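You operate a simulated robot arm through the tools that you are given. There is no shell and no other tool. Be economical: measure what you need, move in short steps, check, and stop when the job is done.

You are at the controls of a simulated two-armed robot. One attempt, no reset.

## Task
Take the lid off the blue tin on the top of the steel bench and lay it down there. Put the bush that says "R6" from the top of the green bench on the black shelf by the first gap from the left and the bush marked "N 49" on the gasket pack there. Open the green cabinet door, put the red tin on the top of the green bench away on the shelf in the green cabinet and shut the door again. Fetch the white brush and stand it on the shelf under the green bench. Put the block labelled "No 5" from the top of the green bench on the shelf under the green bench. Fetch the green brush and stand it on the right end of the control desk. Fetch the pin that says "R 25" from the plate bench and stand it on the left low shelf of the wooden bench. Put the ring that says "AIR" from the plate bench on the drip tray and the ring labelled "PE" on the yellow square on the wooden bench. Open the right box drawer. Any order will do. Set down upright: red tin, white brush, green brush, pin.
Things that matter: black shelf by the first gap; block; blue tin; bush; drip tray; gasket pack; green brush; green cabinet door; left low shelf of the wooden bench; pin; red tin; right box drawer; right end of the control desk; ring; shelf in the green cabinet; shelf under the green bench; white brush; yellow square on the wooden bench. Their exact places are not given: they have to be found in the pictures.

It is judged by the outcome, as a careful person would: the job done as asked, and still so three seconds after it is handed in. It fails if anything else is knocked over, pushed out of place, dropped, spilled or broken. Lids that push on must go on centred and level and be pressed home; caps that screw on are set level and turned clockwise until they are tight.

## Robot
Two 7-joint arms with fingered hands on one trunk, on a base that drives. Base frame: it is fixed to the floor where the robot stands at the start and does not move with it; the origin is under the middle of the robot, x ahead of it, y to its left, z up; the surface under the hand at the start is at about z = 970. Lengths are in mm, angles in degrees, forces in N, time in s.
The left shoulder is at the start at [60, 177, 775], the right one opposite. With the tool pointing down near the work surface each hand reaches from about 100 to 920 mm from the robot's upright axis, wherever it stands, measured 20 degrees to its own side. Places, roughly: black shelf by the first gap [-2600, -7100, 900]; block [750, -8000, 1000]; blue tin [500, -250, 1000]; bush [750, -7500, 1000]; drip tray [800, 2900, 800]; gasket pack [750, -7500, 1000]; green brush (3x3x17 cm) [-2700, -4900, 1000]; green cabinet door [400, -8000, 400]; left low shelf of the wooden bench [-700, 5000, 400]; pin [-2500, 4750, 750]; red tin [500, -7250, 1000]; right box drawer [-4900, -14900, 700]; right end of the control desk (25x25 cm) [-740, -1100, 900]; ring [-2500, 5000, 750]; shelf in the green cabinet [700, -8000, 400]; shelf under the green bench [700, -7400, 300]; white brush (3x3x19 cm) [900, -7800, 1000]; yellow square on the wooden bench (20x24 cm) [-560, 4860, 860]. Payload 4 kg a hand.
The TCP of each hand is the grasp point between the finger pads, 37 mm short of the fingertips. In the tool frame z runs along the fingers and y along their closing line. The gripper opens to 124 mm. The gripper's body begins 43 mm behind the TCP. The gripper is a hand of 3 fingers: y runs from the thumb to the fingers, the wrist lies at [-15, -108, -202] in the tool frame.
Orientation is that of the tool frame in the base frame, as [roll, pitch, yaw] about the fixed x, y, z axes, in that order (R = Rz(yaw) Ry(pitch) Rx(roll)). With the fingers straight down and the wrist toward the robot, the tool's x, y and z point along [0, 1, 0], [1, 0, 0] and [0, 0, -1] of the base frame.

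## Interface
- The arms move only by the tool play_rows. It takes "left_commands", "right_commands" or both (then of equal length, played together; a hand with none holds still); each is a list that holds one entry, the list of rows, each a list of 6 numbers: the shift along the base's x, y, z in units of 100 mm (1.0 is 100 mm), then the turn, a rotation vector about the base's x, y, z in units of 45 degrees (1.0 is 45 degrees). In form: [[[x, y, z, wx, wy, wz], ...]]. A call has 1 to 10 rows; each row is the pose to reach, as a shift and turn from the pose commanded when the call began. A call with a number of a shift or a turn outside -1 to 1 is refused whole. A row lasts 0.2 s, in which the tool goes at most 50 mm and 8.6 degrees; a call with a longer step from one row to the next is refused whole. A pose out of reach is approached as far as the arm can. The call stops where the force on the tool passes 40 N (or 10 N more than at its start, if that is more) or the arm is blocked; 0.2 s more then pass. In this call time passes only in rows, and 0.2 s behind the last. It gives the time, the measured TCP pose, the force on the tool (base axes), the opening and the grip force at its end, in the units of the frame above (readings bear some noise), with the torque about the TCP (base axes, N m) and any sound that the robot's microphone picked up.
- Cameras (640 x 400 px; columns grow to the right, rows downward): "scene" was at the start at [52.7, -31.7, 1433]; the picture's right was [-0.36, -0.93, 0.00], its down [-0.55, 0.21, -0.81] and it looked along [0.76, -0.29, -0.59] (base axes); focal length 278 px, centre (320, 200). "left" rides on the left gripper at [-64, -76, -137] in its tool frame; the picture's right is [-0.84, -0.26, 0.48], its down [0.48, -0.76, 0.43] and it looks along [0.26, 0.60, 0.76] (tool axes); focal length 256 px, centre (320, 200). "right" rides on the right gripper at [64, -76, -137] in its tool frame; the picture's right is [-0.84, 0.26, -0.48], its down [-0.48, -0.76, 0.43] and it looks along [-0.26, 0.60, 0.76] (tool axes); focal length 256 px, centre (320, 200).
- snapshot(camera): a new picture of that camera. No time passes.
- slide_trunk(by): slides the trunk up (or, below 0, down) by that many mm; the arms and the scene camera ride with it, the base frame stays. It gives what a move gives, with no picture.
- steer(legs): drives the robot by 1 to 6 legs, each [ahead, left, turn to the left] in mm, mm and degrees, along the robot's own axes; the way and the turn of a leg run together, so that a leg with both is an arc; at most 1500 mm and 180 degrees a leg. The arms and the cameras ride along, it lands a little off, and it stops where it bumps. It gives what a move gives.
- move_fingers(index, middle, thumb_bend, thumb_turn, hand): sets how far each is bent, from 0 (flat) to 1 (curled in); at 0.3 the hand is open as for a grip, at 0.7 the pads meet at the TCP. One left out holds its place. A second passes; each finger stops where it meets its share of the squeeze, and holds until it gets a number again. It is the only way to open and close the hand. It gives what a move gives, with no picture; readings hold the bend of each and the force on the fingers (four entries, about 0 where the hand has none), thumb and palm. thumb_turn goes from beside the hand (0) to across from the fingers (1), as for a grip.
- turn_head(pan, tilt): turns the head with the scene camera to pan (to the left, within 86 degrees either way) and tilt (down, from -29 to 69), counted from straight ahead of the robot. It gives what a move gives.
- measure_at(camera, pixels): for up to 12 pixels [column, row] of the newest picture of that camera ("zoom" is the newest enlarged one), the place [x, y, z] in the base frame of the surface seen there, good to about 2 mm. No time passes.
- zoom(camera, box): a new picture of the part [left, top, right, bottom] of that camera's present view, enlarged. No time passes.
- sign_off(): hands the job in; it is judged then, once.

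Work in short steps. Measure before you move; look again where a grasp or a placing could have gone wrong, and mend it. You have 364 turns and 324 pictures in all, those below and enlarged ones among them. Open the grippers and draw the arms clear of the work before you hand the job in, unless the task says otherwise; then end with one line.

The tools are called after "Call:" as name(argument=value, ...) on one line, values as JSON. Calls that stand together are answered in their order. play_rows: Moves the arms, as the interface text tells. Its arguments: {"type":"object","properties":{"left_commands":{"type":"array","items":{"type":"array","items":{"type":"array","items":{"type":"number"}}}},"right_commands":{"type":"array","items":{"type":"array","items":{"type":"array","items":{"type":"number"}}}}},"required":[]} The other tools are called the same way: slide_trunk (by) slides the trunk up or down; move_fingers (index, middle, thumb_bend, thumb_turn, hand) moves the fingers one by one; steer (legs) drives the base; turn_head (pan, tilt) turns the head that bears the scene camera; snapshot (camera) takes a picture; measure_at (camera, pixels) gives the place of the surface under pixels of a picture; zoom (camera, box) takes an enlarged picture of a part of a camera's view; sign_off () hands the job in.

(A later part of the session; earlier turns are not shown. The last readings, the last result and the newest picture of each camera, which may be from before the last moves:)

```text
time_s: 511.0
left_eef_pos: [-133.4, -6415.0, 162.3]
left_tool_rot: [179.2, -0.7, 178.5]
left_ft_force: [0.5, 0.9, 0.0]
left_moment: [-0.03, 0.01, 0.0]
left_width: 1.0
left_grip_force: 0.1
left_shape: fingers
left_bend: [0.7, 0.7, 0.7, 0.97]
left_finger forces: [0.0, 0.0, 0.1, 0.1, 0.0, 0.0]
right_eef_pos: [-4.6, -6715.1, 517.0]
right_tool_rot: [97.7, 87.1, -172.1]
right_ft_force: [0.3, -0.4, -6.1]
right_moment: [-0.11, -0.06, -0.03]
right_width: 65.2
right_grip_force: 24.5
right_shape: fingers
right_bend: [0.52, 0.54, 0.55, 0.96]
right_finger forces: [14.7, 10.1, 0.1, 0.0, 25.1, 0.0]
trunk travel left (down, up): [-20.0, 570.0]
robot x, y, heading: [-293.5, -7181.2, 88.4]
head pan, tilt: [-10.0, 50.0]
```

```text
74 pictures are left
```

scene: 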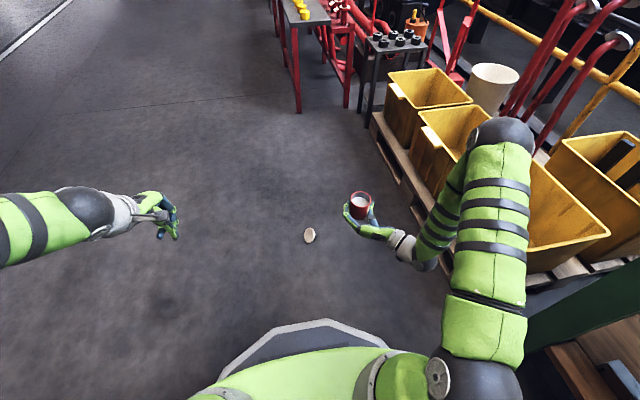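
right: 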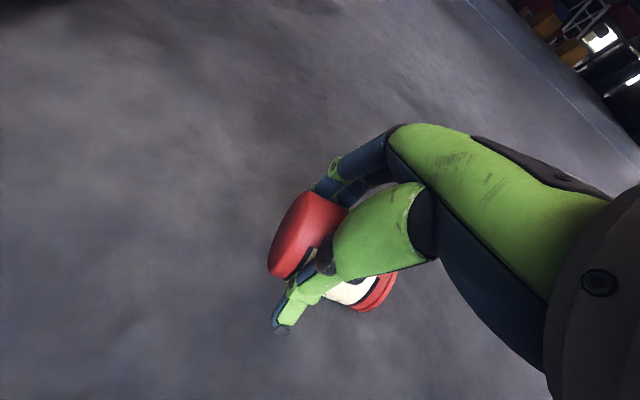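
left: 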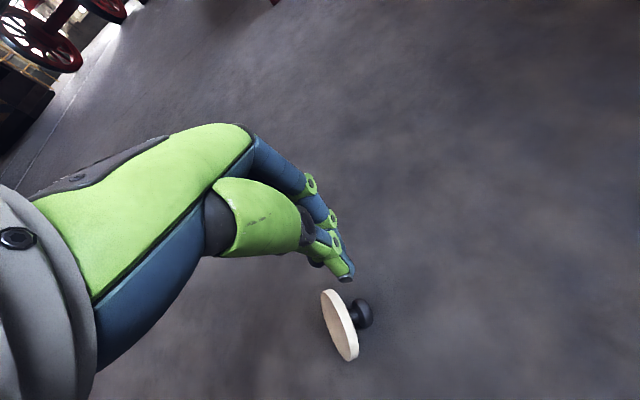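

I shift +20 mm in x, y to -6420, lower to z≈82, then push toward (-x,-y).

Call:
play_rows(left_commands=[[[0.22, -0.05, -0.3, 0, 0, 0], [0.22, -0.05, -0.6, 0, 0, 0], [0.22, -0.05, -0.8, 0, 0, 0]]])

Call:
play_rows(left_commands=[[[-0.15, -0.06, 0, 0, 0, 0], [-0.3, -0.12, 0, 0, 0, 0], [-0.45, -0.18, 0.02, 0, 0, 0], [-0.6, -0.24, 0.03, 0, 0, 0], [-0.75, -0.3, 0.03, 0, 0, 0], [-0.9, -0.35, 0.02, 0, 0, 0]]])

Call:
snapshot(camera="left")

```text
time_s: 511.8
left_eef_pos: [-115.7, -6429.7, 125.6]
left_tool_rot: [179.2, -0.8, 178.6]
left_ft_force: [0.0, 0.2, -0.7]
left_moment: [-0.01, -0.02, 0.0]
left_width: 1.1
left_grip_force: 0.0
left_shape: fingers
left_bend: [0.7, 0.7, 0.7, 0.97]
left_finger forces: [0.1, 0.0, 0.1, 0.0, 0.0, 0.0]
left hand out of reach, approached as far as the arm can: row 1, 2, 3
right_eef_pos: [-4.9, -6714.8, 517.1]
right_tool_rot: [98.6, 87.1, -171.1]
right_ft_force: [0.6, 0.3, -4.9]
right_moment: [-0.06, -0.04, -0.02]
right_width: 64.8
right_grip_force: 24.5
right_shape: fingers
right_bend: [0.52, 0.54, 0.55, 0.96]
right_finger forces: [14.7, 10.1, 0.0, 0.1, 25.2, 0.0]
trunk travel left (down, up): [-20.0, 570.0]
robot x, y, heading: [-298.5, -7181.7, 88.0]
head pan, tilt: [-10.0, 50.0]
```

```text
time_s: 513.2
left_eef_pos: [-206.3, -6465.7, 131.9]
left_tool_rot: [179.1, -0.9, 178.6]
left_ft_force: [-0.5, 0.8, 0.4]
left_moment: [-0.01, 0.04, -0.02]
left_width: 1.2
left_grip_force: 0.0
left_shape: fingers
left_bend: [0.7, 0.7, 0.7, 0.97]
left_finger forces: [0.1, 0.0, 0.1, 0.1, 0.1, 0.1]
right_eef_pos: [-4.1, -6714.9, 516.8]
right_tool_rot: [96.2, 87.1, -173.5]
right_ft_force: [-0.8, -0.4, -5.7]
right_moment: [-0.09, -0.04, -0.01]
right_width: 65.3
right_grip_force: 25.2
right_shape: fingers
right_bend: [0.52, 0.54, 0.55, 0.96]
right_finger forces: [14.8, 10.1, 0.1, 0.0, 25.2, 0.0]
trunk travel left (down, up): [-20.0, 570.0]
robot x, y, heading: [-298.6, -7183.9, 87.8]
head pan, tilt: [-10.0, 50.0]
```

```text
73 pictures are left
```

left: 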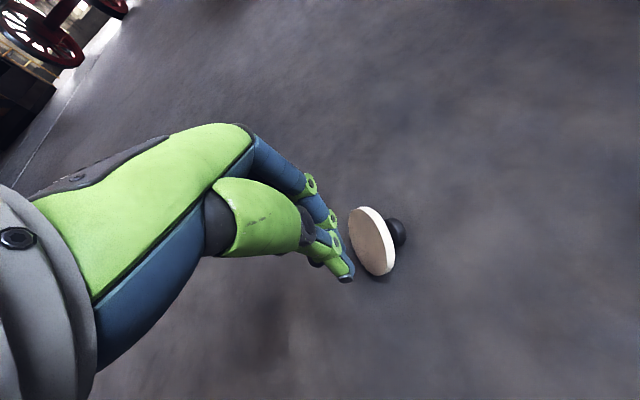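

Passed above the lid (reach limit). I drive 130 mm closer and repeat lower.

Call:
steer(legs=[[130, 0, 1.5]])

Call:
play_rows(left_commands=[[[0.4, -0.1, 0, 0, 0, 0], [0.8, -0.2, 0, 0, 0, 0], [1.0, -0.5, 0, 0, 0, 0], [1.0, -0.8, 0, 0, 0, 0]]])

```text
time_s: 514.5
left_eef_pos: [-223.6, -6331.5, 130.9]
left_tool_rot: [179.2, -0.7, -179.7]
left_ft_force: [0.8, -1.2, 0.0]
left_moment: [-0.03, 0.04, 0.0]
left_width: 1.1
left_grip_force: 0.0
left_shape: fingers
left_bend: [0.7, 0.7, 0.7, 0.97]
left_finger forces: [0.1, 0.0, 0.1, 0.0, 0.0, 0.0]
right_eef_pos: [-15.8, -6576.0, 517.0]
right_tool_rot: [98.2, 87.1, -170.0]
right_ft_force: [-0.3, -0.5, -6.7]
right_moment: [-0.09, -0.03, 0.0]
right_width: 65.0
right_grip_force: 25.1
right_shape: fingers
right_bend: [0.52, 0.54, 0.55, 0.96]
right_finger forces: [14.7, 10.0, 0.1, 0.0, 25.2, 0.1]
trunk travel left (down, up): [-20.0, 570.0]
robot x, y, heading: [-295.5, -7051.7, 89.8]
head pan, tilt: [-10.0, 50.0]
```

```text
time_s: 515.5
left_eef_pos: [-122.4, -6411.2, 130.5]
left_tool_rot: [179.2, -0.9, -179.6]
left_ft_force: [0.4, -0.6, 0.2]
left_moment: [-0.03, 0.01, 0.01]
left_width: 1.1
left_grip_force: 0.0
left_shape: fingers
left_bend: [0.7, 0.7, 0.7, 0.97]
left_finger forces: [0.1, 0.0, 0.1, 0.0, 0.1, 0.0]
right_eef_pos: [-15.3, -6575.5, 517.5]
right_tool_rot: [98.4, 87.0, -169.7]
right_ft_force: [-0.7, 0.1, -5.3]
right_moment: [-0.09, -0.06, -0.01]
right_width: 65.2
right_grip_force: 25.0
right_shape: fingers
right_bend: [0.52, 0.54, 0.55, 0.96]
right_finger forces: [14.7, 10.2, 0.0, 0.1, 25.1, 0.1]
trunk travel left (down, up): [-20.0, 570.0]
robot x, y, heading: [-292.4, -7048.8, 90.0]
head pan, tilt: [-10.0, 50.0]
```

Now x +10, y -9, lower to z≈80, and push.

Call:
play_rows(left_commands=[[[0.12, -0.08, 0, 0, 0, 0], [0.12, -0.08, -0.3, 0, 0, 0], [0.12, -0.08, -0.5, 0, 0, 0]]])

Call:
play_rows(left_commands=[[[-0.15, -0.06, 0, 0, 0, 0], [-0.3, -0.12, 0, 0, 0, 0], [-0.45, -0.18, 0.02, 0, 0, 0], [-0.6, -0.24, 0.03, 0, 0, 0], [-0.75, -0.3, 0.03, 0, 0, 0], [-0.95, -0.36, 0.02, 0, 0, 0]]])

Call:
snapshot(camera="left")

```text
time_s: 516.3
left_eef_pos: [-110.8, -6418.9, 81.2]
left_tool_rot: [179.2, -0.9, -179.8]
left_ft_force: [0.3, -0.2, 0.7]
left_moment: [-0.01, 0.0, -0.01]
left_width: 1.1
left_grip_force: 0.1
left_shape: fingers
left_bend: [0.7, 0.7, 0.7, 0.97]
left_finger forces: [0.0, 0.0, 0.1, 0.0, 0.0, 0.0]
right_eef_pos: [-15.0, -6575.4, 516.7]
right_tool_rot: [97.5, 87.1, -170.7]
right_ft_force: [0.2, 0.6, -5.6]
right_moment: [-0.06, -0.08, 0.01]
right_width: 65.1
right_grip_force: 24.5
right_shape: fingers
right_bend: [0.52, 0.54, 0.55, 0.96]
right_finger forces: [14.7, 10.1, 0.1, 0.0, 25.2, 0.0]
trunk travel left (down, up): [-20.0, 570.0]
robot x, y, heading: [-294.4, -7049.1, 89.9]
head pan, tilt: [-10.0, 50.0]
```

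```text
time_s: 517.7
left_eef_pos: [-207.7, -6456.1, 81.2]
left_tool_rot: [179.4, -1.0, -179.7]
left_ft_force: [0.6, 0.5, -1.2]
left_moment: [0.01, -0.04, -0.05]
left_width: 1.2
left_grip_force: 0.4
left_shape: fingers
left_bend: [0.7, 0.7, 0.7, 0.97]
left_finger forces: [0.1, 0.6, 0.0, 0.1, 0.0, 0.0]
right_eef_pos: [-15.0, -6576.5, 517.2]
right_tool_rot: [99.2, 87.0, -168.9]
right_ft_force: [0.5, -0.9, -5.4]
right_moment: [-0.08, -0.04, -0.03]
right_width: 64.9
right_grip_force: 24.8
right_shape: fingers
right_bend: [0.52, 0.54, 0.55, 0.96]
right_finger forces: [14.6, 10.2, 0.0, 0.0, 25.3, 0.0]
trunk travel left (down, up): [-20.0, 570.0]
robot x, y, heading: [-294.0, -7050.3, 89.8]
head pan, tilt: [-10.0, 50.0]
```

```text
72 pictures are left
```

left: 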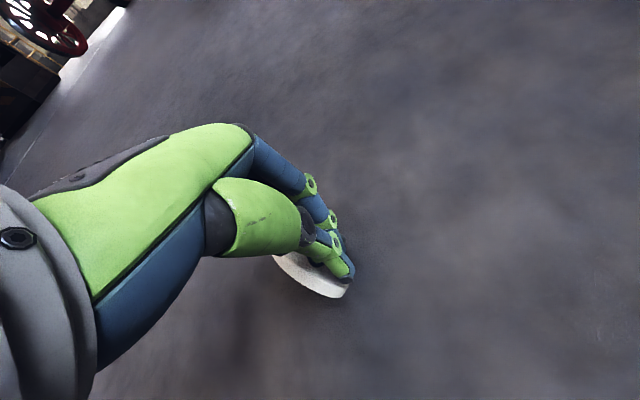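

The lid is tipping; push 40 mm further, then raise and look.

Call:
play_rows(left_commands=[[[-0.2, -0.08, 0, 0, 0, 0], [-0.4, -0.16, 0, 0, 0, 0], [-0.5, -0.2, 0, 0, 0, 0], [0, 0, 0.4, 0, 0, 0]]])

Call:
play_rows(left_commands=[[[0, 0, 0.4, 0, 0, 0], [0, 0, 0.8, 0, 0, 0]]])

Call:
snapshot(camera="left")

```text
refused: row 4 steps farther than a row can; nothing moved
```

```text
time_s: 518.3
left_eef_pos: [-208.1, -6456.0, 164.3]
left_tool_rot: [179.3, -1.0, -179.8]
left_ft_force: [-0.2, -0.1, -0.4]
left_moment: [0.03, 0.02, 0.02]
left_width: 1.3
left_grip_force: 0.1
left_shape: fingers
left_bend: [0.7, 0.7, 0.7, 0.97]
left_finger forces: [0.2, 0.0, 0.0, 0.0, 0.1, 0.1]
right_eef_pos: [-15.7, -6576.1, 516.5]
right_tool_rot: [98.3, 87.1, -169.9]
right_ft_force: [-0.7, 0.5, -5.1]
right_moment: [-0.09, -0.04, 0.01]
right_width: 65.0
right_grip_force: 25.3
right_shape: fingers
right_bend: [0.52, 0.54, 0.55, 0.96]
right_finger forces: [14.8, 10.1, 0.0, 0.0, 25.1, 0.0]
trunk travel left (down, up): [-20.0, 570.0]
robot x, y, heading: [-295.1, -7047.3, 90.0]
head pan, tilt: [-10.0, 50.0]
```

```text
71 pictures are left
```

left: 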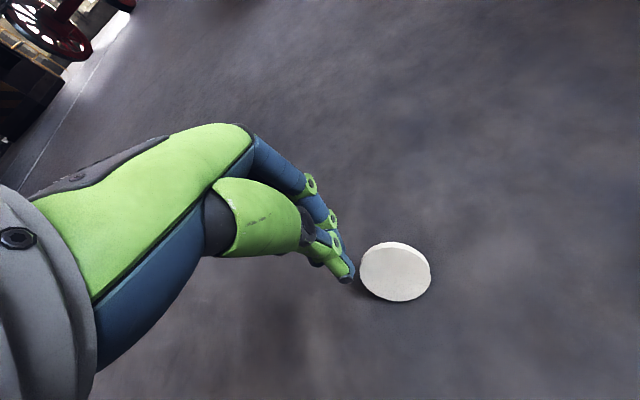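

I measure the lid's plane now.

Call:
measure_at(camera="left", pixels=[[395, 270], [370, 262], [422, 270], [395, 248], [400, 296], [395, 300]])

Call:
zoom(camera="left", box=[330, 220, 470, 330])

```text
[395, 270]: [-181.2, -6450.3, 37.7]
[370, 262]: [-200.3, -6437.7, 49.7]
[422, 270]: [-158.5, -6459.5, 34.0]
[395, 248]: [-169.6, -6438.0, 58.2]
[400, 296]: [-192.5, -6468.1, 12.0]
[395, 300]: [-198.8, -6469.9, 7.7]
```

```text
3.64 times, centred on (400, 275) of left
```

zoom: 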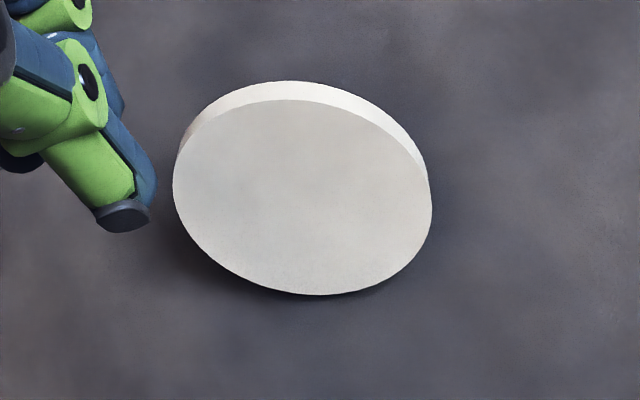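

The lid pivoted instead: its knob now points (0.4,0.6,-0.68). I retry: yaw the fist -38° so its flat side faces the lid's axis, start behind the top edge at (-148,-6410), and pull along (-0.61,-0.79).

Call:
play_rows(left_commands=[[[0.2, 0.2, 0, 0, 0, -0.17], [0.4, 0.35, 0, 0, 0, -0.34], [0.55, 0.45, 0, 0, 0, -0.51], [0.63, 0.48, 0, 0, 0, -0.68], [0.63, 0.48, -0.3, 0, 0, -0.84], [0.63, 0.48, -0.6, 0, 0, -0.84], [0.63, 0.48, -0.83, 0, 0, -0.84]]])

Call:
play_rows(left_commands=[[[-0.12, -0.16, 0, 0, 0, 0], [-0.24, -0.32, 0, 0, 0, 0], [-0.37, -0.47, 0.02, 0, 0, 0], [-0.49, -0.63, 0.03, 0, 0, 0], [-0.61, -0.79, 0.02, 0, 0, 0], [-0.7, -0.9, 0, 0, 0, 0]]])

Call:
play_rows(left_commands=[[[0, 0, 0.4, 0, 0, 0], [0, 0, 0.8, 0, 0, 0]]])

Call:
snapshot(camera="left")

```text
time_s: 519.9
left_eef_pos: [-136.6, -6400.2, 100.0]
left_tool_rot: [177.9, -0.8, 142.5]
left_ft_force: [-4.5, -6.6, 26.3]
left_moment: [-0.74, 0.47, -0.04]
left_width: 7.3
left_grip_force: 13.9
left_shape: fingers
left_bend: [0.7, 0.7, 0.68, 0.98]
left_finger forces: [0.0, 0.0, 0.0, 0.0, 27.6, 0.1]
right_eef_pos: [-16.2, -6576.0, 516.4]
right_tool_rot: [101.1, 87.1, -167.1]
right_ft_force: [-0.5, -0.4, -6.0]
right_moment: [-0.1, -0.05, 0.01]
right_width: 65.0
right_grip_force: 25.5
right_shape: fingers
right_bend: [0.52, 0.54, 0.55, 0.96]
right_finger forces: [14.7, 10.3, 0.0, 0.1, 25.2, 0.0]
trunk travel left (down, up): [-20.0, 570.0]
robot x, y, heading: [-294.2, -7052.6, 89.9]
head pan, tilt: [-10.0, 50.0]
stopped in row 7 (left hand): the force on the tool passed its limit at 62 N (the readings are from after the stop); the commanded pose is now the measured one
```

```text
time_s: 521.3
left_eef_pos: [-207.8, -6491.4, 93.7]
left_tool_rot: [178.4, -0.6, 142.4]
left_ft_force: [0.7, -0.2, 1.2]
left_moment: [-0.02, 0.02, -0.04]
left_width: 1.1
left_grip_force: 0.1
left_shape: fingers
left_bend: [0.7, 0.7, 0.7, 0.97]
left_finger forces: [0.1, 0.0, 0.0, 0.0, 0.0, 0.1]
right_eef_pos: [-15.6, -6576.7, 516.7]
right_tool_rot: [101.7, 87.1, -166.4]
right_ft_force: [-0.8, 0.9, -6.3]
right_moment: [-0.06, -0.11, 0.01]
right_width: 65.1
right_grip_force: 25.2
right_shape: fingers
right_bend: [0.52, 0.54, 0.55, 0.96]
right_finger forces: [14.8, 10.1, 0.0, 0.0, 25.1, 0.1]
trunk travel left (down, up): [-20.0, 570.0]
robot x, y, heading: [-292.0, -7046.6, 89.9]
head pan, tilt: [-10.0, 50.0]
```

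```text
time_s: 521.9
left_eef_pos: [-208.1, -6494.0, 174.1]
left_tool_rot: [178.3, -0.8, 142.3]
left_ft_force: [0.4, -0.6, 0.5]
left_moment: [0.02, 0.02, 0.01]
left_width: 1.4
left_grip_force: 0.0
left_shape: fingers
left_bend: [0.7, 0.7, 0.7, 0.97]
left_finger forces: [0.0, 0.0, 0.0, 0.1, 0.0, 0.0]
right_eef_pos: [-16.1, -6575.0, 516.5]
right_tool_rot: [101.0, 87.0, -167.2]
right_ft_force: [-0.3, -0.2, -5.6]
right_moment: [-0.05, -0.06, -0.04]
right_width: 65.3
right_grip_force: 25.6
right_shape: fingers
right_bend: [0.52, 0.54, 0.55, 0.96]
right_finger forces: [14.7, 10.1, 0.0, 0.0, 25.0, 0.0]
trunk travel left (down, up): [-20.0, 570.0]
robot x, y, heading: [-297.6, -7049.3, 89.7]
head pan, tilt: [-10.0, 50.0]
```

```text
69 pictures are left
```

left: 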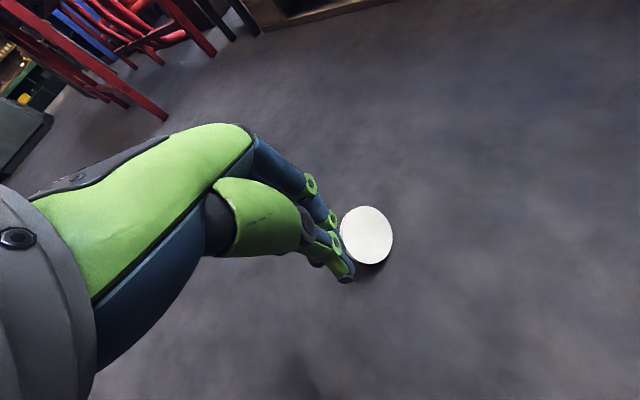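

The thumb landed on the rim. I re-measure the lid.

Call:
measure_at(camera="left", pixels=[[368, 235], [345, 240], [388, 232], [366, 210], [370, 260]])

```text
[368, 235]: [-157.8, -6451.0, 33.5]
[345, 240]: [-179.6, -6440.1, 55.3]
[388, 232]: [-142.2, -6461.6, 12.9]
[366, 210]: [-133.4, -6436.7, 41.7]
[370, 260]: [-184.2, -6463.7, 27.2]
```

Now the knob points (-0.24,0.75,-0.61): the lid leans away from me. I yaw the fist to match (+55°), go well beyond it, lower, and pull back toward me.

Call:
play_rows(left_commands=[[[0.05, 0.25, 0, 0, 0, 0.17], [0.1, 0.5, 0, 0, 0, 0.34], [0.15, 0.75, 0, 0, 0, 0.51], [0.2, 1.0, 0, 0, 0, 0.68], [0.23, 1.0, 0, 0, 0, 0.85], [0.23, 1.0, 0, 0, 0, 1.0]]])

Call:
play_rows(left_commands=[[[0, 0.28, 0, 0, 0, 0.11], [0, 0.28, -0.3, 0, 0, 0.22], [0, 0.28, -0.6, 0, 0, 0.22], [0, 0.28, -0.92, 0, 0, 0.22]]])

Call:
play_rows(left_commands=[[[0.06, -0.19, 0, 0, 0, 0], [0.12, -0.38, 0, 0, 0, 0], [0.18, -0.57, 0.02, 0, 0, 0], [0.24, -0.76, 0.03, 0, 0, 0], [0.3, -0.95, 0.02, 0, 0, 0]]])

Call:
play_rows(left_commands=[[[0.06, -0.19, 0, 0, 0, 0], [0.1, -0.32, 0, 0, 0, 0], [0.1, -0.32, 0.4, 0, 0, 0], [0.1, -0.32, 0.8, 0, 0, 0]]])

Call:
snapshot(camera="left")

```text
time_s: 523.3
left_eef_pos: [-185.5, -6392.2, 175.4]
left_tool_rot: [178.2, -0.7, -172.4]
left_ft_force: [-0.7, -0.2, 0.2]
left_moment: [0.02, -0.03, -0.01]
left_width: 1.3
left_grip_force: 0.0
left_shape: fingers
left_bend: [0.7, 0.7, 0.7, 0.97]
left_finger forces: [0.0, 0.1, 0.0, 0.0, 0.1, 0.1]
right_eef_pos: [-14.7, -6576.0, 516.9]
right_tool_rot: [100.7, 87.1, -167.5]
right_ft_force: [0.0, 0.2, -5.5]
right_moment: [-0.08, -0.03, 0.0]
right_width: 65.1
right_grip_force: 25.0
right_shape: fingers
right_bend: [0.52, 0.54, 0.55, 0.96]
right_finger forces: [14.6, 10.1, 0.0, 0.0, 25.1, 0.0]
trunk travel left (down, up): [-20.0, 570.0]
robot x, y, heading: [-294.1, -7051.5, 90.0]
head pan, tilt: [-10.0, 50.0]
```

```text
time_s: 524.3
left_eef_pos: [-184.9, -6364.7, 85.5]
left_tool_rot: [178.3, -0.6, -162.7]
left_ft_force: [1.1, -0.9, 0.9]
left_moment: [-0.03, 0.01, 0.01]
left_width: 1.1
left_grip_force: 0.2
left_shape: fingers
left_bend: [0.7, 0.7, 0.7, 0.97]
left_finger forces: [0.0, 0.0, 0.0, 0.1, 0.0, 0.1]
right_eef_pos: [-14.9, -6576.1, 517.5]
right_tool_rot: [97.7, 87.1, -170.5]
right_ft_force: [0.4, 0.3, -6.1]
right_moment: [-0.08, -0.03, -0.03]
right_width: 65.2
right_grip_force: 24.9
right_shape: fingers
right_bend: [0.52, 0.54, 0.55, 0.96]
right_finger forces: [14.6, 10.1, 0.0, 0.0, 25.1, 0.0]
trunk travel left (down, up): [-20.0, 570.0]
robot x, y, heading: [-294.8, -7050.0, 89.7]
head pan, tilt: [-10.0, 50.0]
```

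```text
time_s: 525.5
left_eef_pos: [-155.9, -6460.1, 83.4]
left_tool_rot: [178.4, -0.7, -162.6]
left_ft_force: [-0.1, 1.5, 1.4]
left_moment: [0.01, -0.01, 0.02]
left_width: 1.1
left_grip_force: 0.7
left_shape: fingers
left_bend: [0.7, 0.7, 0.7, 0.98]
left_finger forces: [0.9, 0.0, 0.0, 0.1, 0.4, 0.1]
right_eef_pos: [-15.9, -6575.2, 516.7]
right_tool_rot: [99.8, 87.0, -168.3]
right_ft_force: [-0.1, -0.6, -5.7]
right_moment: [-0.07, -0.05, -0.03]
right_width: 65.1
right_grip_force: 25.0
right_shape: fingers
right_bend: [0.52, 0.54, 0.55, 0.96]
right_finger forces: [14.7, 10.1, 0.2, 0.1, 25.0, 0.0]
trunk travel left (down, up): [-20.0, 570.0]
robot x, y, heading: [-295.3, -7049.3, 89.9]
head pan, tilt: [-10.0, 50.0]
```

```text
time_s: 526.5
left_eef_pos: [-145.9, -6491.9, 163.6]
left_tool_rot: [178.3, -0.9, -162.7]
left_ft_force: [-0.1, -0.4, 0.2]
left_moment: [-0.01, 0.02, 0.0]
left_width: 1.1
left_grip_force: 0.1
left_shape: fingers
left_bend: [0.7, 0.7, 0.7, 0.98]
left_finger forces: [0.0, 0.0, 0.0, 0.0, 0.0, 0.0]
right_eef_pos: [-17.2, -6577.0, 515.7]
right_tool_rot: [99.7, 87.0, -168.5]
right_ft_force: [0.1, -0.2, -6.2]
right_moment: [-0.08, -0.01, 0.0]
right_width: 65.0
right_grip_force: 24.9
right_shape: fingers
right_bend: [0.52, 0.54, 0.55, 0.96]
right_finger forces: [14.6, 10.1, 0.0, 0.1, 25.1, 0.0]
trunk travel left (down, up): [-20.0, 570.0]
robot x, y, heading: [-292.3, -7053.1, 89.7]
head pan, tilt: [-10.0, 50.0]
```

```text
68 pictures are left
```

left: 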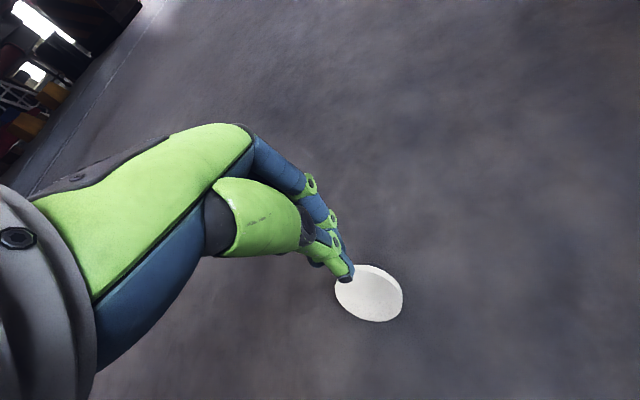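

Sliding again. New idea: straddle the lid's top edge (thumb on the underside, fingers on the knob side) and pinch it; it will be drawn vertical, then I can turn the hand horizontal to get knob-up. I measure the lid.

Call:
measure_at(camera="left", pixels=[[370, 294], [345, 290], [395, 300], [370, 274], [372, 312], [355, 275], [390, 278]])

```text
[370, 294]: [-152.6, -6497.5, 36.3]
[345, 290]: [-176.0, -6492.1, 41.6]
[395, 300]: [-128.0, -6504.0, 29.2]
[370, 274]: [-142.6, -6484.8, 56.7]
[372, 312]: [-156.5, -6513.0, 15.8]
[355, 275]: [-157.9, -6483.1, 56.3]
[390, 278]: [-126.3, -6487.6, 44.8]
```

Lid: underside faces me, top edge at (-152,-6480,62), knob pointing away. I open to 0.5, align yaw (-17°), descend to z≈79 straddling the edge, and close.

Call:
move_fingers(hand="left", index=0.5, middle=0.5, thumb_bend=0.5)

Call:
play_rows(left_commands=[[[-0.03, 0.05, 0, 0, 0, -0.13], [-0.06, 0.08, -0.2, 0, 0, -0.26], [-0.06, 0.08, -0.5, 0, 0, -0.385], [-0.06, 0.08, -0.75, 0, 0, -0.385], [-0.06, 0.08, -0.85, 0, 0, -0.385]]])

Call:
snapshot(camera="left")

```text
time_s: 527.5
left_eef_pos: [-144.9, -6491.6, 164.4]
left_tool_rot: [178.3, -0.8, -162.8]
left_ft_force: [-0.4, -0.3, -0.9]
left_moment: [0.01, 0.04, 0.01]
left_width: 62.0
left_grip_force: 0.0
left_shape: fingers
left_bend: [0.5, 0.5, 0.5, 0.98]
left_finger forces: [0.0, 0.0, 0.0, 0.1, 0.1, 0.0]
right_eef_pos: [-15.7, -6575.9, 516.9]
right_tool_rot: [98.6, 87.1, -169.7]
right_ft_force: [0.5, 0.0, -5.1]
right_moment: [-0.06, -0.05, 0.01]
right_width: 65.0
right_grip_force: 24.6
right_shape: fingers
right_bend: [0.52, 0.54, 0.55, 0.96]
right_finger forces: [14.7, 10.1, 0.1, 0.0, 25.1, 0.0]
trunk travel left (down, up): [-20.0, 570.0]
robot x, y, heading: [-295.0, -7050.3, 90.0]
head pan, tilt: [-10.0, 50.0]
```

```text
time_s: 528.7
left_eef_pos: [-151.8, -6483.8, 81.8]
left_tool_rot: [178.3, -0.8, 179.9]
left_ft_force: [-0.3, 0.1, 0.5]
left_moment: [0.01, 0.02, 0.02]
left_width: 62.1
left_grip_force: 0.2
left_shape: fingers
left_bend: [0.5, 0.5, 0.5, 0.98]
left_finger forces: [0.0, 0.0, 0.0, 0.1, 0.0, 0.1]
right_eef_pos: [-16.3, -6576.2, 515.7]
right_tool_rot: [98.2, 87.0, -170.0]
right_ft_force: [0.5, 0.7, -5.7]
right_moment: [-0.11, -0.04, -0.02]
right_width: 65.2
right_grip_force: 25.2
right_shape: fingers
right_bend: [0.52, 0.54, 0.55, 0.96]
right_finger forces: [14.6, 10.1, 0.0, 0.0, 25.1, 0.0]
trunk travel left (down, up): [-20.0, 570.0]
robot x, y, heading: [-293.3, -7052.6, 89.7]
head pan, tilt: [-10.0, 50.0]
```

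```text
67 pictures are left
```

left: 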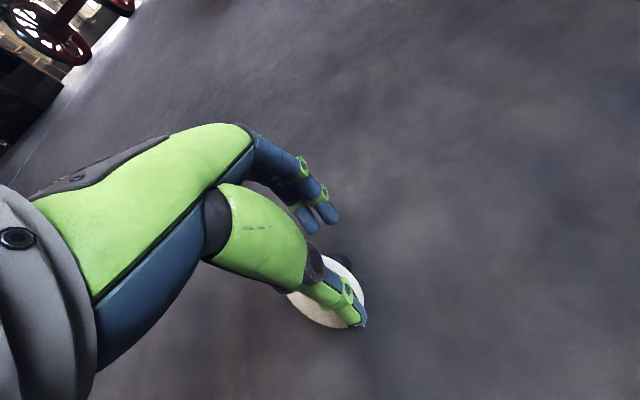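

The edge is straddled. Lower 4 mm and close.

Call:
play_rows(left_commands=[[[0, 0, -0.05, 0, 0, 0]]])

Call:
move_fingers(hand="left", index=0.7, middle=0.7, thumb_bend=0.7)

Call:
play_rows(left_commands=[[[0, 0, 0.2, 0, 0, 0], [0, 0, 0.5, 0, 0, 0], [0, 0, 0.9, 0, 0, 0]]])

Call:
snapshot(camera="left")

```text
time_s: 529.1
left_eef_pos: [-153.5, -6483.7, 76.0]
left_tool_rot: [178.3, -0.8, 180.0]
left_ft_force: [-0.5, 0.0, 0.0]
left_moment: [0.03, -0.02, 0.0]
left_width: 61.8
left_grip_force: 0.0
left_shape: fingers
left_bend: [0.5, 0.5, 0.5, 0.98]
left_finger forces: [0.1, 0.0, 0.0, 0.1, 0.0, 0.0]
right_eef_pos: [-15.3, -6576.2, 517.6]
right_tool_rot: [98.0, 87.2, -170.3]
right_ft_force: [0.1, -0.2, -5.5]
right_moment: [-0.12, -0.06, -0.01]
right_width: 65.6
right_grip_force: 24.6
right_shape: fingers
right_bend: [0.52, 0.54, 0.55, 0.96]
right_finger forces: [14.7, 10.1, 0.0, 0.1, 25.1, 0.0]
trunk travel left (down, up): [-20.0, 570.0]
robot x, y, heading: [-290.3, -7047.6, 89.8]
head pan, tilt: [-10.0, 50.0]
```

```text
time_s: 530.1
left_eef_pos: [-151.6, -6484.5, 75.6]
left_tool_rot: [178.2, -0.7, -180.0]
left_ft_force: [0.3, 0.4, -0.7]
left_moment: [-0.02, -0.05, -0.01]
left_width: 8.6
left_grip_force: 4.2
left_shape: fingers
left_bend: [0.68, 0.69, 0.69, 0.97]
left_finger forces: [3.3, 1.3, 0.0, 0.0, 4.3, 0.0]
right_eef_pos: [-14.6, -6575.1, 516.1]
right_tool_rot: [101.1, 87.0, -167.1]
right_ft_force: [0.4, -0.1, -5.4]
right_moment: [-0.1, -0.03, -0.02]
right_width: 65.1
right_grip_force: 24.3
right_shape: fingers
right_bend: [0.52, 0.54, 0.55, 0.96]
right_finger forces: [14.7, 10.1, 0.0, 0.0, 25.1, 0.1]
trunk travel left (down, up): [-20.0, 570.0]
robot x, y, heading: [-295.0, -7052.4, 90.0]
head pan, tilt: [-10.0, 50.0]
```

```text
time_s: 530.9
left_eef_pos: [-151.3, -6485.7, 166.5]
left_tool_rot: [178.4, -0.8, -180.0]
left_ft_force: [-0.5, -0.3, -0.5]
left_moment: [0.02, -0.01, 0.01]
left_width: 8.5
left_grip_force: 4.6
left_shape: fingers
left_bend: [0.68, 0.69, 0.69, 0.97]
left_finger forces: [3.3, 1.3, 0.0, 0.0, 4.4, 0.0]
right_eef_pos: [-15.9, -6576.3, 516.2]
right_tool_rot: [99.3, 87.0, -168.9]
right_ft_force: [0.1, 0.2, -5.7]
right_moment: [-0.09, -0.04, 0.0]
right_width: 65.1
right_grip_force: 24.8
right_shape: fingers
right_bend: [0.52, 0.54, 0.55, 0.96]
right_finger forces: [14.6, 10.1, 0.1, 0.0, 25.1, 0.1]
trunk travel left (down, up): [-20.0, 570.0]
robot x, y, heading: [-292.4, -7052.7, 89.8]
head pan, tilt: [-10.0, 50.0]
```

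```text
66 pictures are left
```

left: 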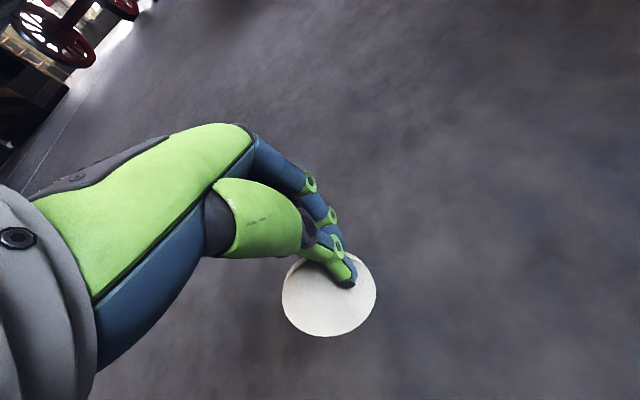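

The lid is pinched at its edge and upright. I turn the left hand to horizontal (+90° about x) so the lid lies knob-up, raising it.

Call:
play_rows(left_commands=[[[-0.1, -0.1, 0.3, 0.166, 0, 0], [-0.2, -0.2, 0.6, 0.333, 0, 0], [-0.3, -0.3, 0.9, 0.5, 0, 0], [-0.4, -0.4, 1.0, 0.666, 0, 0], [-0.5, -0.5, 1.0, 0.833, 0, 0], [-0.6, -0.6, 1.0, 1.0, 0, 0]]])

Call:
play_rows(left_commands=[[[0, 0, 0.3, 0.166, 0, 0], [0, 0, 0.6, 0.333, 0, 0], [0, 0, 0.9, 0.5, 0, 0], [0, 0, 1.0, 0.666, 0, 0], [0, 0, 1.0, 0.833, 0, 0], [0, 0, 1.0, 1.0, 0, 0]]])

Call:
slide_trunk(by=395)

Call:
snapshot(camera="scene")

```text
time_s: 531.7
left_eef_pos: [-246.3, -6475.5, 244.3]
left_tool_rot: [159.2, 2.8, -168.7]
left_ft_force: [0.5, -0.1, 0.4]
left_moment: [0.01, 0.02, 0.03]
left_width: 8.3
left_grip_force: 4.6
left_shape: fingers
left_bend: [0.68, 0.69, 0.69, 0.97]
left_finger forces: [3.2, 1.2, 0.1, 0.0, 4.5, 0.1]
right_eef_pos: [-3.8, -6577.8, 512.6]
right_tool_rot: [111.1, 87.0, -158.8]
right_ft_force: [-0.7, 0.0, -5.7]
right_moment: [-0.09, -0.07, -0.03]
right_width: 65.2
right_grip_force: 24.8
right_shape: fingers
right_bend: [0.52, 0.54, 0.55, 0.96]
right_finger forces: [14.6, 10.6, 0.1, 0.0, 25.5, 0.0]
trunk travel left (down, up): [-20.0, 570.0]
robot x, y, heading: [-296.6, -7047.3, 89.5]
head pan, tilt: [-10.0, 50.0]
stopped in row 4 (left hand): the arm was blocked; the commanded pose is now the measured one
```

```text
time_s: 533.3
left_eef_pos: [-255.9, -6457.2, 370.4]
left_tool_rot: [115.4, 15.5, -169.3]
left_ft_force: [0.2, 0.6, -0.4]
left_moment: [-0.04, -0.06, 0.02]
left_width: 8.5
left_grip_force: 4.1
left_shape: fingers
left_bend: [0.68, 0.69, 0.69, 0.97]
left_finger forces: [3.3, 0.7, 0.1, 0.0, 4.6, 0.0]
right_eef_pos: [-4.5, -6579.0, 510.9]
right_tool_rot: [113.9, 86.8, -156.0]
right_ft_force: [-0.6, 0.7, -5.7]
right_moment: [-0.09, -0.05, 0.03]
right_width: 65.0
right_grip_force: 25.8
right_shape: fingers
right_bend: [0.52, 0.54, 0.55, 0.96]
right_finger forces: [14.7, 10.6, 0.0, 0.1, 25.4, 0.1]
trunk travel left (down, up): [-20.0, 570.0]
robot x, y, heading: [-294.0, -7048.7, 89.9]
head pan, tilt: [-10.0, 50.0]
stopped in row 6 (left hand): the arm was blocked; the commanded pose is now the measured one
```

```text
time_s: 537.1
left_eef_pos: [-255.9, -6457.4, 764.4]
left_tool_rot: [115.4, 15.5, -169.4]
left_ft_force: [-0.9, -0.1, -0.4]
left_moment: [0.0, -0.04, 0.0]
left_width: 8.5
left_grip_force: 4.3
left_shape: fingers
left_bend: [0.68, 0.69, 0.69, 0.97]
left_finger forces: [3.4, 0.7, 0.0, 0.0, 4.7, 0.0]
right_eef_pos: [-3.0, -6579.1, 906.7]
right_tool_rot: [110.7, 86.9, -159.1]
right_ft_force: [-1.0, -0.1, -6.4]
right_moment: [-0.08, -0.06, 0.01]
right_width: 65.0
right_grip_force: 25.2
right_shape: fingers
right_bend: [0.52, 0.54, 0.55, 0.96]
right_finger forces: [14.6, 10.6, 0.1, 0.1, 25.3, 0.1]
trunk travel left (down, up): [-415.0, 175.0]
robot x, y, heading: [-297.5, -7047.0, 89.8]
head pan, tilt: [-10.0, 50.0]
```

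```text
65 pictures are left
```

scene: 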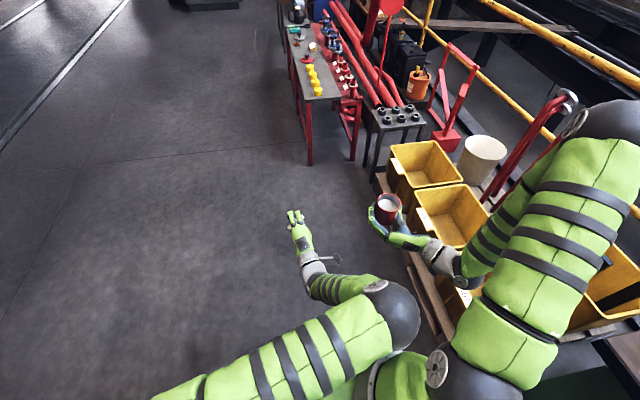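

The left arm brushed the right arm, but the lid is still held. I move the left hand outward and finish its turn, then recheck.

Call:
play_rows(left_commands=[[[-0.3, 0, 0, 0, 0, 0], [-0.6, 0, 0.1, 0.12, 0.11, -0.02], [-0.9, 0, 0.2, 0.24, 0.22, -0.04], [-1.0, 0, 0.3, 0.36, 0.33, -0.06], [-1.0, 0, 0.4, 0.47, 0.44, -0.085]]])

Call:
steer(legs=[[-150, 0, 0], [0, 320, 0], [0, 0, -89.8]])

Call:
turn_head(pan=0, tilt=40)

Call:
snapshot(camera="scene")

```text
time_s: 538.3
left_eef_pos: [-355.3, -6456.8, 806.0]
left_tool_rot: [91.8, -1.8, -176.4]
left_ft_force: [-0.2, -0.9, 0.6]
left_moment: [-0.03, 0.0, 0.02]
left_width: 8.4
left_grip_force: 4.4
left_shape: fingers
left_bend: [0.68, 0.7, 0.69, 0.97]
left_finger forces: [3.2, 0.6, 0.0, 0.0, 4.7, 0.0]
right_eef_pos: [-4.1, -6578.7, 906.3]
right_tool_rot: [112.5, 86.9, -157.4]
right_ft_force: [-0.3, -0.2, -6.3]
right_moment: [-0.09, -0.05, -0.01]
right_width: 65.0
right_grip_force: 24.9
right_shape: fingers
right_bend: [0.52, 0.54, 0.55, 0.96]
right_finger forces: [14.6, 10.5, 0.0, 0.1, 25.4, 0.0]
trunk travel left (down, up): [-415.0, 175.0]
robot x, y, heading: [-295.6, -7048.6, 89.8]
head pan, tilt: [-10.0, 50.0]
```

```text
time_s: 545.2
left_eef_pos: [-23.0, -7129.4, 805.2]
left_tool_rot: [91.9, -1.8, 94.5]
left_ft_force: [-0.2, 0.3, -0.9]
left_moment: [0.0, 0.06, 0.03]
left_width: 8.4
left_grip_force: 4.0
left_shape: fingers
left_bend: [0.68, 0.7, 0.69, 0.97]
left_finger forces: [3.0, 0.5, 0.0, 0.0, 4.5, 0.0]
right_eef_pos: [-141.7, -7481.9, 907.0]
right_tool_rot: [111.8, 86.9, 112.7]
right_ft_force: [-0.7, 0.5, -5.5]
right_moment: [-0.07, 0.07, 0.02]
right_width: 64.8
right_grip_force: 24.7
right_shape: fingers
right_bend: [0.52, 0.54, 0.55, 0.96]
right_finger forces: [14.4, 10.2, 0.0, 0.1, 24.9, 0.0]
trunk travel left (down, up): [-415.0, 175.0]
robot x, y, heading: [-616.0, -7195.6, 0.6]
head pan, tilt: [-10.0, 50.0]
```

```text
time_s: 546.0
left_eef_pos: [-24.7, -7130.0, 805.0]
left_tool_rot: [92.0, -1.8, 94.4]
left_ft_force: [0.1, 0.1, -0.7]
left_moment: [0.02, 0.05, 0.0]
left_width: 8.2
left_grip_force: 3.9
left_shape: fingers
left_bend: [0.68, 0.7, 0.69, 0.97]
left_finger forces: [2.9, 0.5, 0.0, 0.1, 4.3, 0.0]
right_eef_pos: [-141.8, -7482.6, 904.6]
right_tool_rot: [110.9, 86.9, 111.8]
right_ft_force: [-0.1, -0.2, -5.7]
right_moment: [-0.06, 0.08, -0.01]
right_width: 64.9
right_grip_force: 24.2
right_shape: fingers
right_bend: [0.52, 0.54, 0.55, 0.96]
right_finger forces: [14.5, 10.2, 0.1, 0.1, 24.9, 0.0]
trunk travel left (down, up): [-415.0, 175.0]
robot x, y, heading: [-617.9, -7198.9, 0.9]
head pan, tilt: [0.0, 40.0]
```

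```text
64 pictures are left
```

scene: 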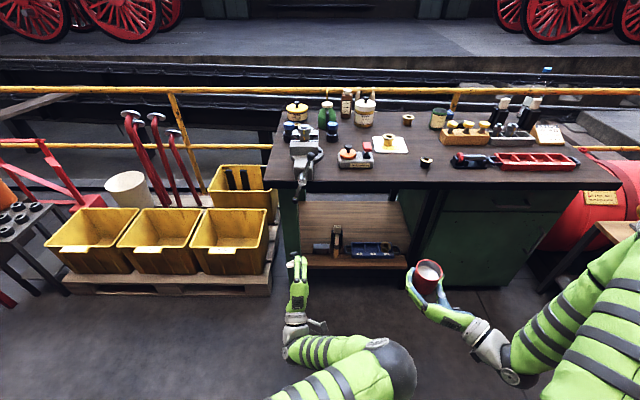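

I zoom to verify lid and tin.

Call:
zoom(camera="scene", box=[270, 230, 470, 340])

Call:
measure_at(camera="zoom", pixels=[[510, 120], [510, 105], [470, 120], [545, 120], [90, 95], [80, 90], [100, 85]])

```text
3.20 times, centred on (370, 285) of scene
```

zoom: 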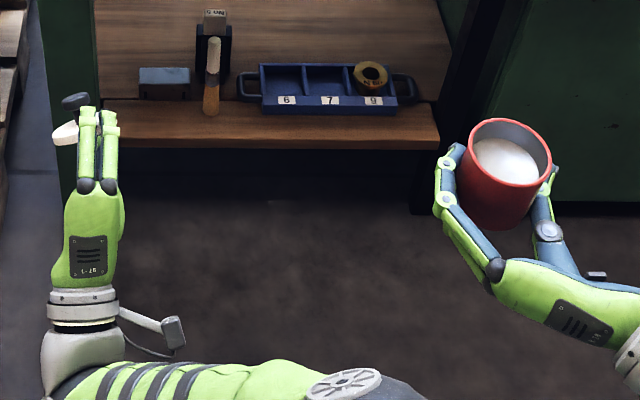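

```text
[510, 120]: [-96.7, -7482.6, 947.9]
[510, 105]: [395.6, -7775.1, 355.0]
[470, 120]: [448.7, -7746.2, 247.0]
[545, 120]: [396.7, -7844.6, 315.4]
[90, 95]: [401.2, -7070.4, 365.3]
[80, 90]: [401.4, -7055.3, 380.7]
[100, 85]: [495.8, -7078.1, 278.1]
```

The lid is pinched by its right edge with the knob up. To be safe I'll first lay it on the bench front, then grasp it by the knob. Raise trunk 130, then drive to align.

Call:
slide_trunk(by=140)

Call:
steer(legs=[[0, -330, -0.5], [330, 0, 0]])

Call:
turn_head(pan=5, tilt=45)

Call:
snapshot(camera="scene")

Call:
zoom(camera="scene", box=[240, 120, 400, 280])

```text
time_s: 547.6
left_eef_pos: [-23.9, -7130.7, 944.1]
left_tool_rot: [91.9, -1.8, 94.4]
left_ft_force: [-0.3, 0.6, 0.3]
left_moment: [-0.03, 0.04, 0.01]
left_width: 8.4
left_grip_force: 4.2
left_shape: fingers
left_bend: [0.68, 0.7, 0.69, 0.97]
left_finger forces: [3.0, 0.5, 0.0, 0.0, 4.4, 0.0]
right_eef_pos: [-140.5, -7482.5, 1044.9]
right_tool_rot: [112.1, 86.9, 112.9]
right_ft_force: [0.4, -0.3, -5.8]
right_moment: [-0.03, 0.07, -0.04]
right_width: 65.2
right_grip_force: 24.8
right_shape: fingers
right_bend: [0.52, 0.54, 0.55, 0.96]
right_finger forces: [14.6, 10.2, 0.1, 0.1, 24.9, 0.0]
trunk travel left (down, up): [-555.0, 35.0]
robot x, y, heading: [-616.7, -7199.7, 0.8]
head pan, tilt: [0.0, 40.0]
```

```text
time_s: 551.6
left_eef_pos: [311.4, -7470.8, 945.2]
left_tool_rot: [91.9, -1.7, 94.0]
left_ft_force: [0.6, 0.7, -1.4]
left_moment: [-0.03, 0.0, 0.01]
left_width: 7.9
left_grip_force: 4.3
left_shape: fingers
left_bend: [0.68, 0.7, 0.69, 0.97]
left_finger forces: [3.0, 0.5, 0.0, 0.0, 4.3, 0.0]
right_eef_pos: [191.8, -7822.8, 1047.0]
right_tool_rot: [110.9, 86.8, 111.5]
right_ft_force: [0.4, 1.2, -6.5]
right_moment: [-0.06, 0.08, -0.01]
right_width: 65.0
right_grip_force: 25.3
right_shape: fingers
right_bend: [0.52, 0.54, 0.55, 0.96]
right_finger forces: [14.6, 10.3, 0.1, 0.1, 24.9, 0.0]
trunk travel left (down, up): [-555.0, 35.0]
robot x, y, heading: [-281.4, -7535.2, 0.2]
head pan, tilt: [0.0, 40.0]
```

```text
time_s: 552.3
left_eef_pos: [310.5, -7470.9, 944.9]
left_tool_rot: [92.0, -1.8, 94.0]
left_ft_force: [0.1, 0.9, 0.4]
left_moment: [-0.02, 0.03, 0.0]
left_width: 8.5
left_grip_force: 3.3
left_shape: fingers
left_bend: [0.68, 0.7, 0.69, 0.97]
left_finger forces: [2.9, 0.4, 0.1, 0.0, 4.3, 0.0]
right_eef_pos: [190.2, -7823.6, 1046.9]
right_tool_rot: [114.1, 86.8, 114.8]
right_ft_force: [-0.1, 0.6, -5.6]
right_moment: [-0.05, 0.11, 0.01]
right_width: 64.9
right_grip_force: 24.9
right_shape: fingers
right_bend: [0.52, 0.54, 0.55, 0.96]
right_finger forces: [14.5, 10.3, 0.0, 0.0, 24.8, 0.0]
trunk travel left (down, up): [-555.0, 35.0]
robot x, y, heading: [-281.3, -7538.9, 0.2]
head pan, tilt: [5.0, 45.0]
```

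```text
62 pictures are left
```

scene: 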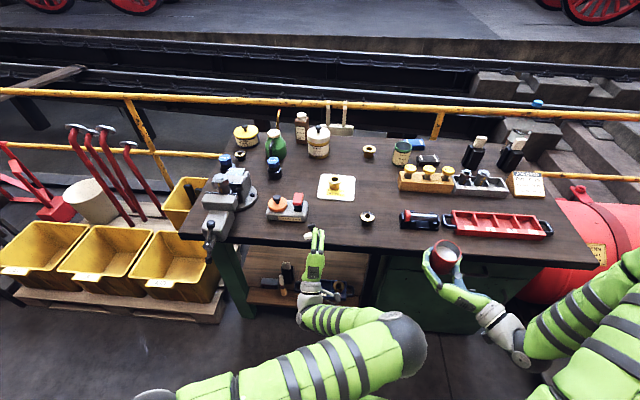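

```text
2.50 times, centred on (320, 200) of scene
```

zoom: 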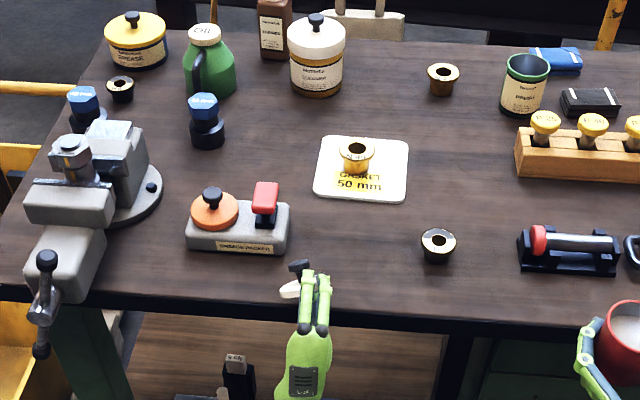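

I check the lid with the left camera.

Call:
snapshot(camera="left")

```text
60 pictures are left
```

left: 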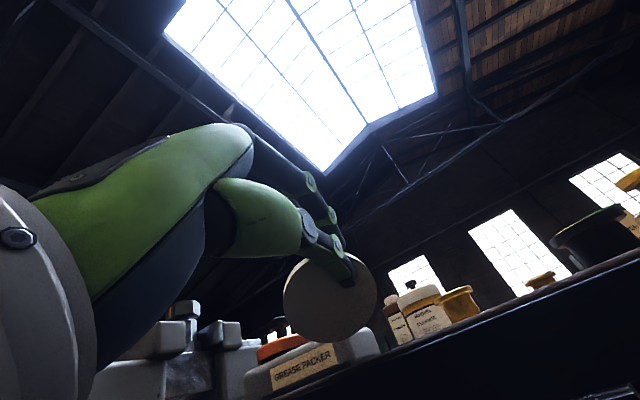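

Call:
measure_at(camera="left", pixels=[[325, 300], [295, 285], [320, 335], [365, 310], [300, 320], [320, 275]])

```text
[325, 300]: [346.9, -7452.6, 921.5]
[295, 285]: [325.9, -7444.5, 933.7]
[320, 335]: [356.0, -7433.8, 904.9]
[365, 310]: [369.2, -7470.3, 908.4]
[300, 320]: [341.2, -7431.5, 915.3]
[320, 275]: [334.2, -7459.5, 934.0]
```

The lid tilts ~45° (knob up-forward), underside down-back; released with its low front edge on the bench it will fall flat. I move +65 mm in x and lower ~22 mm.

Call:
play_rows(left_commands=[[[0.3, 0, 0, 0, 0, 0], [0.65, 0, 0, 0, 0, 0], [0.65, 0, -0.1, 0, 0, 0], [0.65, 0, -0.16, 0, 0, 0], [0.65, 0, -0.2, 0, 0, 0]]])

Call:
snapshot(camera="left")

Call:
measure_at(camera="left", pixels=[[325, 300], [320, 335], [360, 318]])

```text
time_s: 553.5
left_eef_pos: [377.0, -7471.1, 924.8]
left_tool_rot: [91.9, -1.8, 94.0]
left_ft_force: [-0.3, 0.2, 0.9]
left_moment: [0.05, -0.04, -0.01]
left_width: 7.7
left_grip_force: 4.4
left_shape: fingers
left_bend: [0.68, 0.69, 0.69, 0.97]
left_finger forces: [3.5, 0.8, 0.0, 0.0, 4.1, 0.0]
right_eef_pos: [191.6, -7822.7, 1046.7]
right_tool_rot: [112.5, 86.9, 113.0]
right_ft_force: [0.0, 0.0, -7.1]
right_moment: [-0.1, 0.13, -0.02]
right_width: 65.2
right_grip_force: 24.6
right_shape: fingers
right_bend: [0.52, 0.54, 0.55, 0.96]
right_finger forces: [14.6, 10.2, 0.1, 0.1, 24.9, 0.0]
trunk travel left (down, up): [-555.0, 35.0]
robot x, y, heading: [-282.0, -7532.9, 0.1]
head pan, tilt: [5.0, 45.0]
```

```text
59 pictures are left
```

left: 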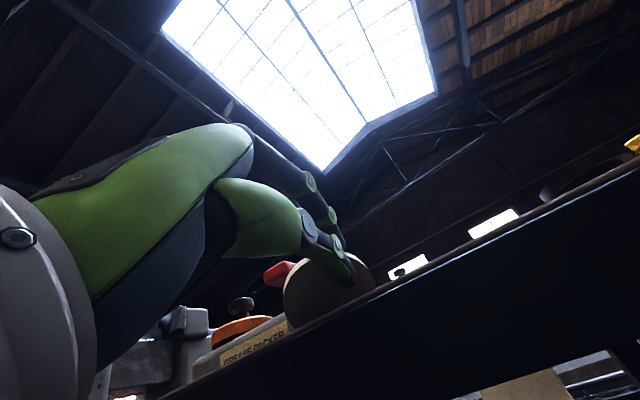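

```text
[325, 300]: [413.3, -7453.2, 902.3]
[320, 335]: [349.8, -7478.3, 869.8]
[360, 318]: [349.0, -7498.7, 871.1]
```

Front edge on the bench. Open the left hand and withdraw backward.

Call:
move_fingers(hand="left", index=0.45, middle=0.45, thumb_bend=0.6)

Call:
play_rows(left_commands=[[[-0.3, 0, 0, 0, 0, 0], [-0.7, 0, 0, 0, 0, 0], [-1.0, 0, 0.1, 0, 0, 0]]])

Call:
zoom(camera="scene", box=[240, 150, 400, 280])

```text
time_s: 554.5
left_eef_pos: [375.6, -7470.9, 925.0]
left_tool_rot: [91.9, -1.8, 94.1]
left_ft_force: [-0.4, 0.8, -0.7]
left_moment: [-0.02, 0.02, 0.0]
left_width: 54.5
left_grip_force: 0.2
left_shape: fingers
left_bend: [0.45, 0.45, 0.6, 0.97]
left_finger forces: [0.0, 0.0, 0.1, 0.1, 0.2, 0.0]
right_eef_pos: [190.2, -7823.4, 1046.3]
right_tool_rot: [111.9, 86.9, 112.5]
right_ft_force: [-0.9, -0.4, -6.1]
right_moment: [-0.05, 0.11, 0.0]
right_width: 64.7
right_grip_force: 24.9
right_shape: fingers
right_bend: [0.52, 0.54, 0.55, 0.96]
right_finger forces: [14.5, 10.2, 0.1, 0.0, 24.9, 0.0]
trunk travel left (down, up): [-555.0, 35.0]
robot x, y, heading: [-279.0, -7538.8, 0.2]
head pan, tilt: [5.0, 45.0]
```

```text
time_s: 555.3
left_eef_pos: [276.5, -7469.3, 936.1]
left_tool_rot: [91.9, -1.7, 94.1]
left_ft_force: [-0.6, 0.6, 0.6]
left_moment: [0.02, 0.0, -0.01]
left_width: 54.8
left_grip_force: 0.1
left_shape: fingers
left_bend: [0.45, 0.45, 0.6, 0.97]
left_finger forces: [0.0, 0.0, 0.0, 0.0, 0.1, 0.0]
right_eef_pos: [191.4, -7823.0, 1046.2]
right_tool_rot: [111.0, 86.8, 111.4]
right_ft_force: [0.2, 0.1, -5.5]
right_moment: [-0.06, 0.07, 0.01]
right_width: 64.9
right_grip_force: 24.6
right_shape: fingers
right_bend: [0.52, 0.54, 0.55, 0.96]
right_finger forces: [14.5, 10.2, 0.1, 0.1, 24.9, 0.0]
trunk travel left (down, up): [-555.0, 35.0]
robot x, y, heading: [-280.1, -7537.9, 0.1]
head pan, tilt: [5.0, 45.0]
```

```text
3.08 times, centred on (320, 215) of scene
```

zoom: 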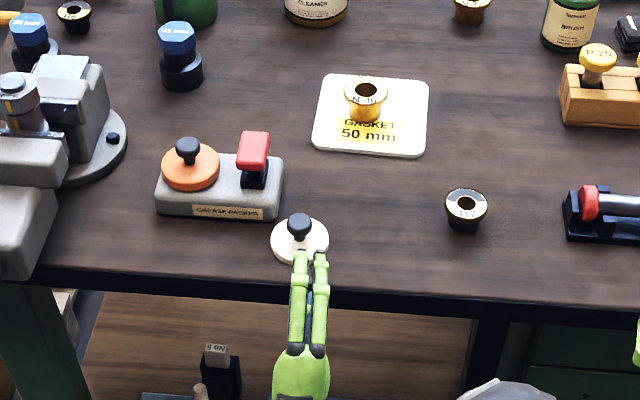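

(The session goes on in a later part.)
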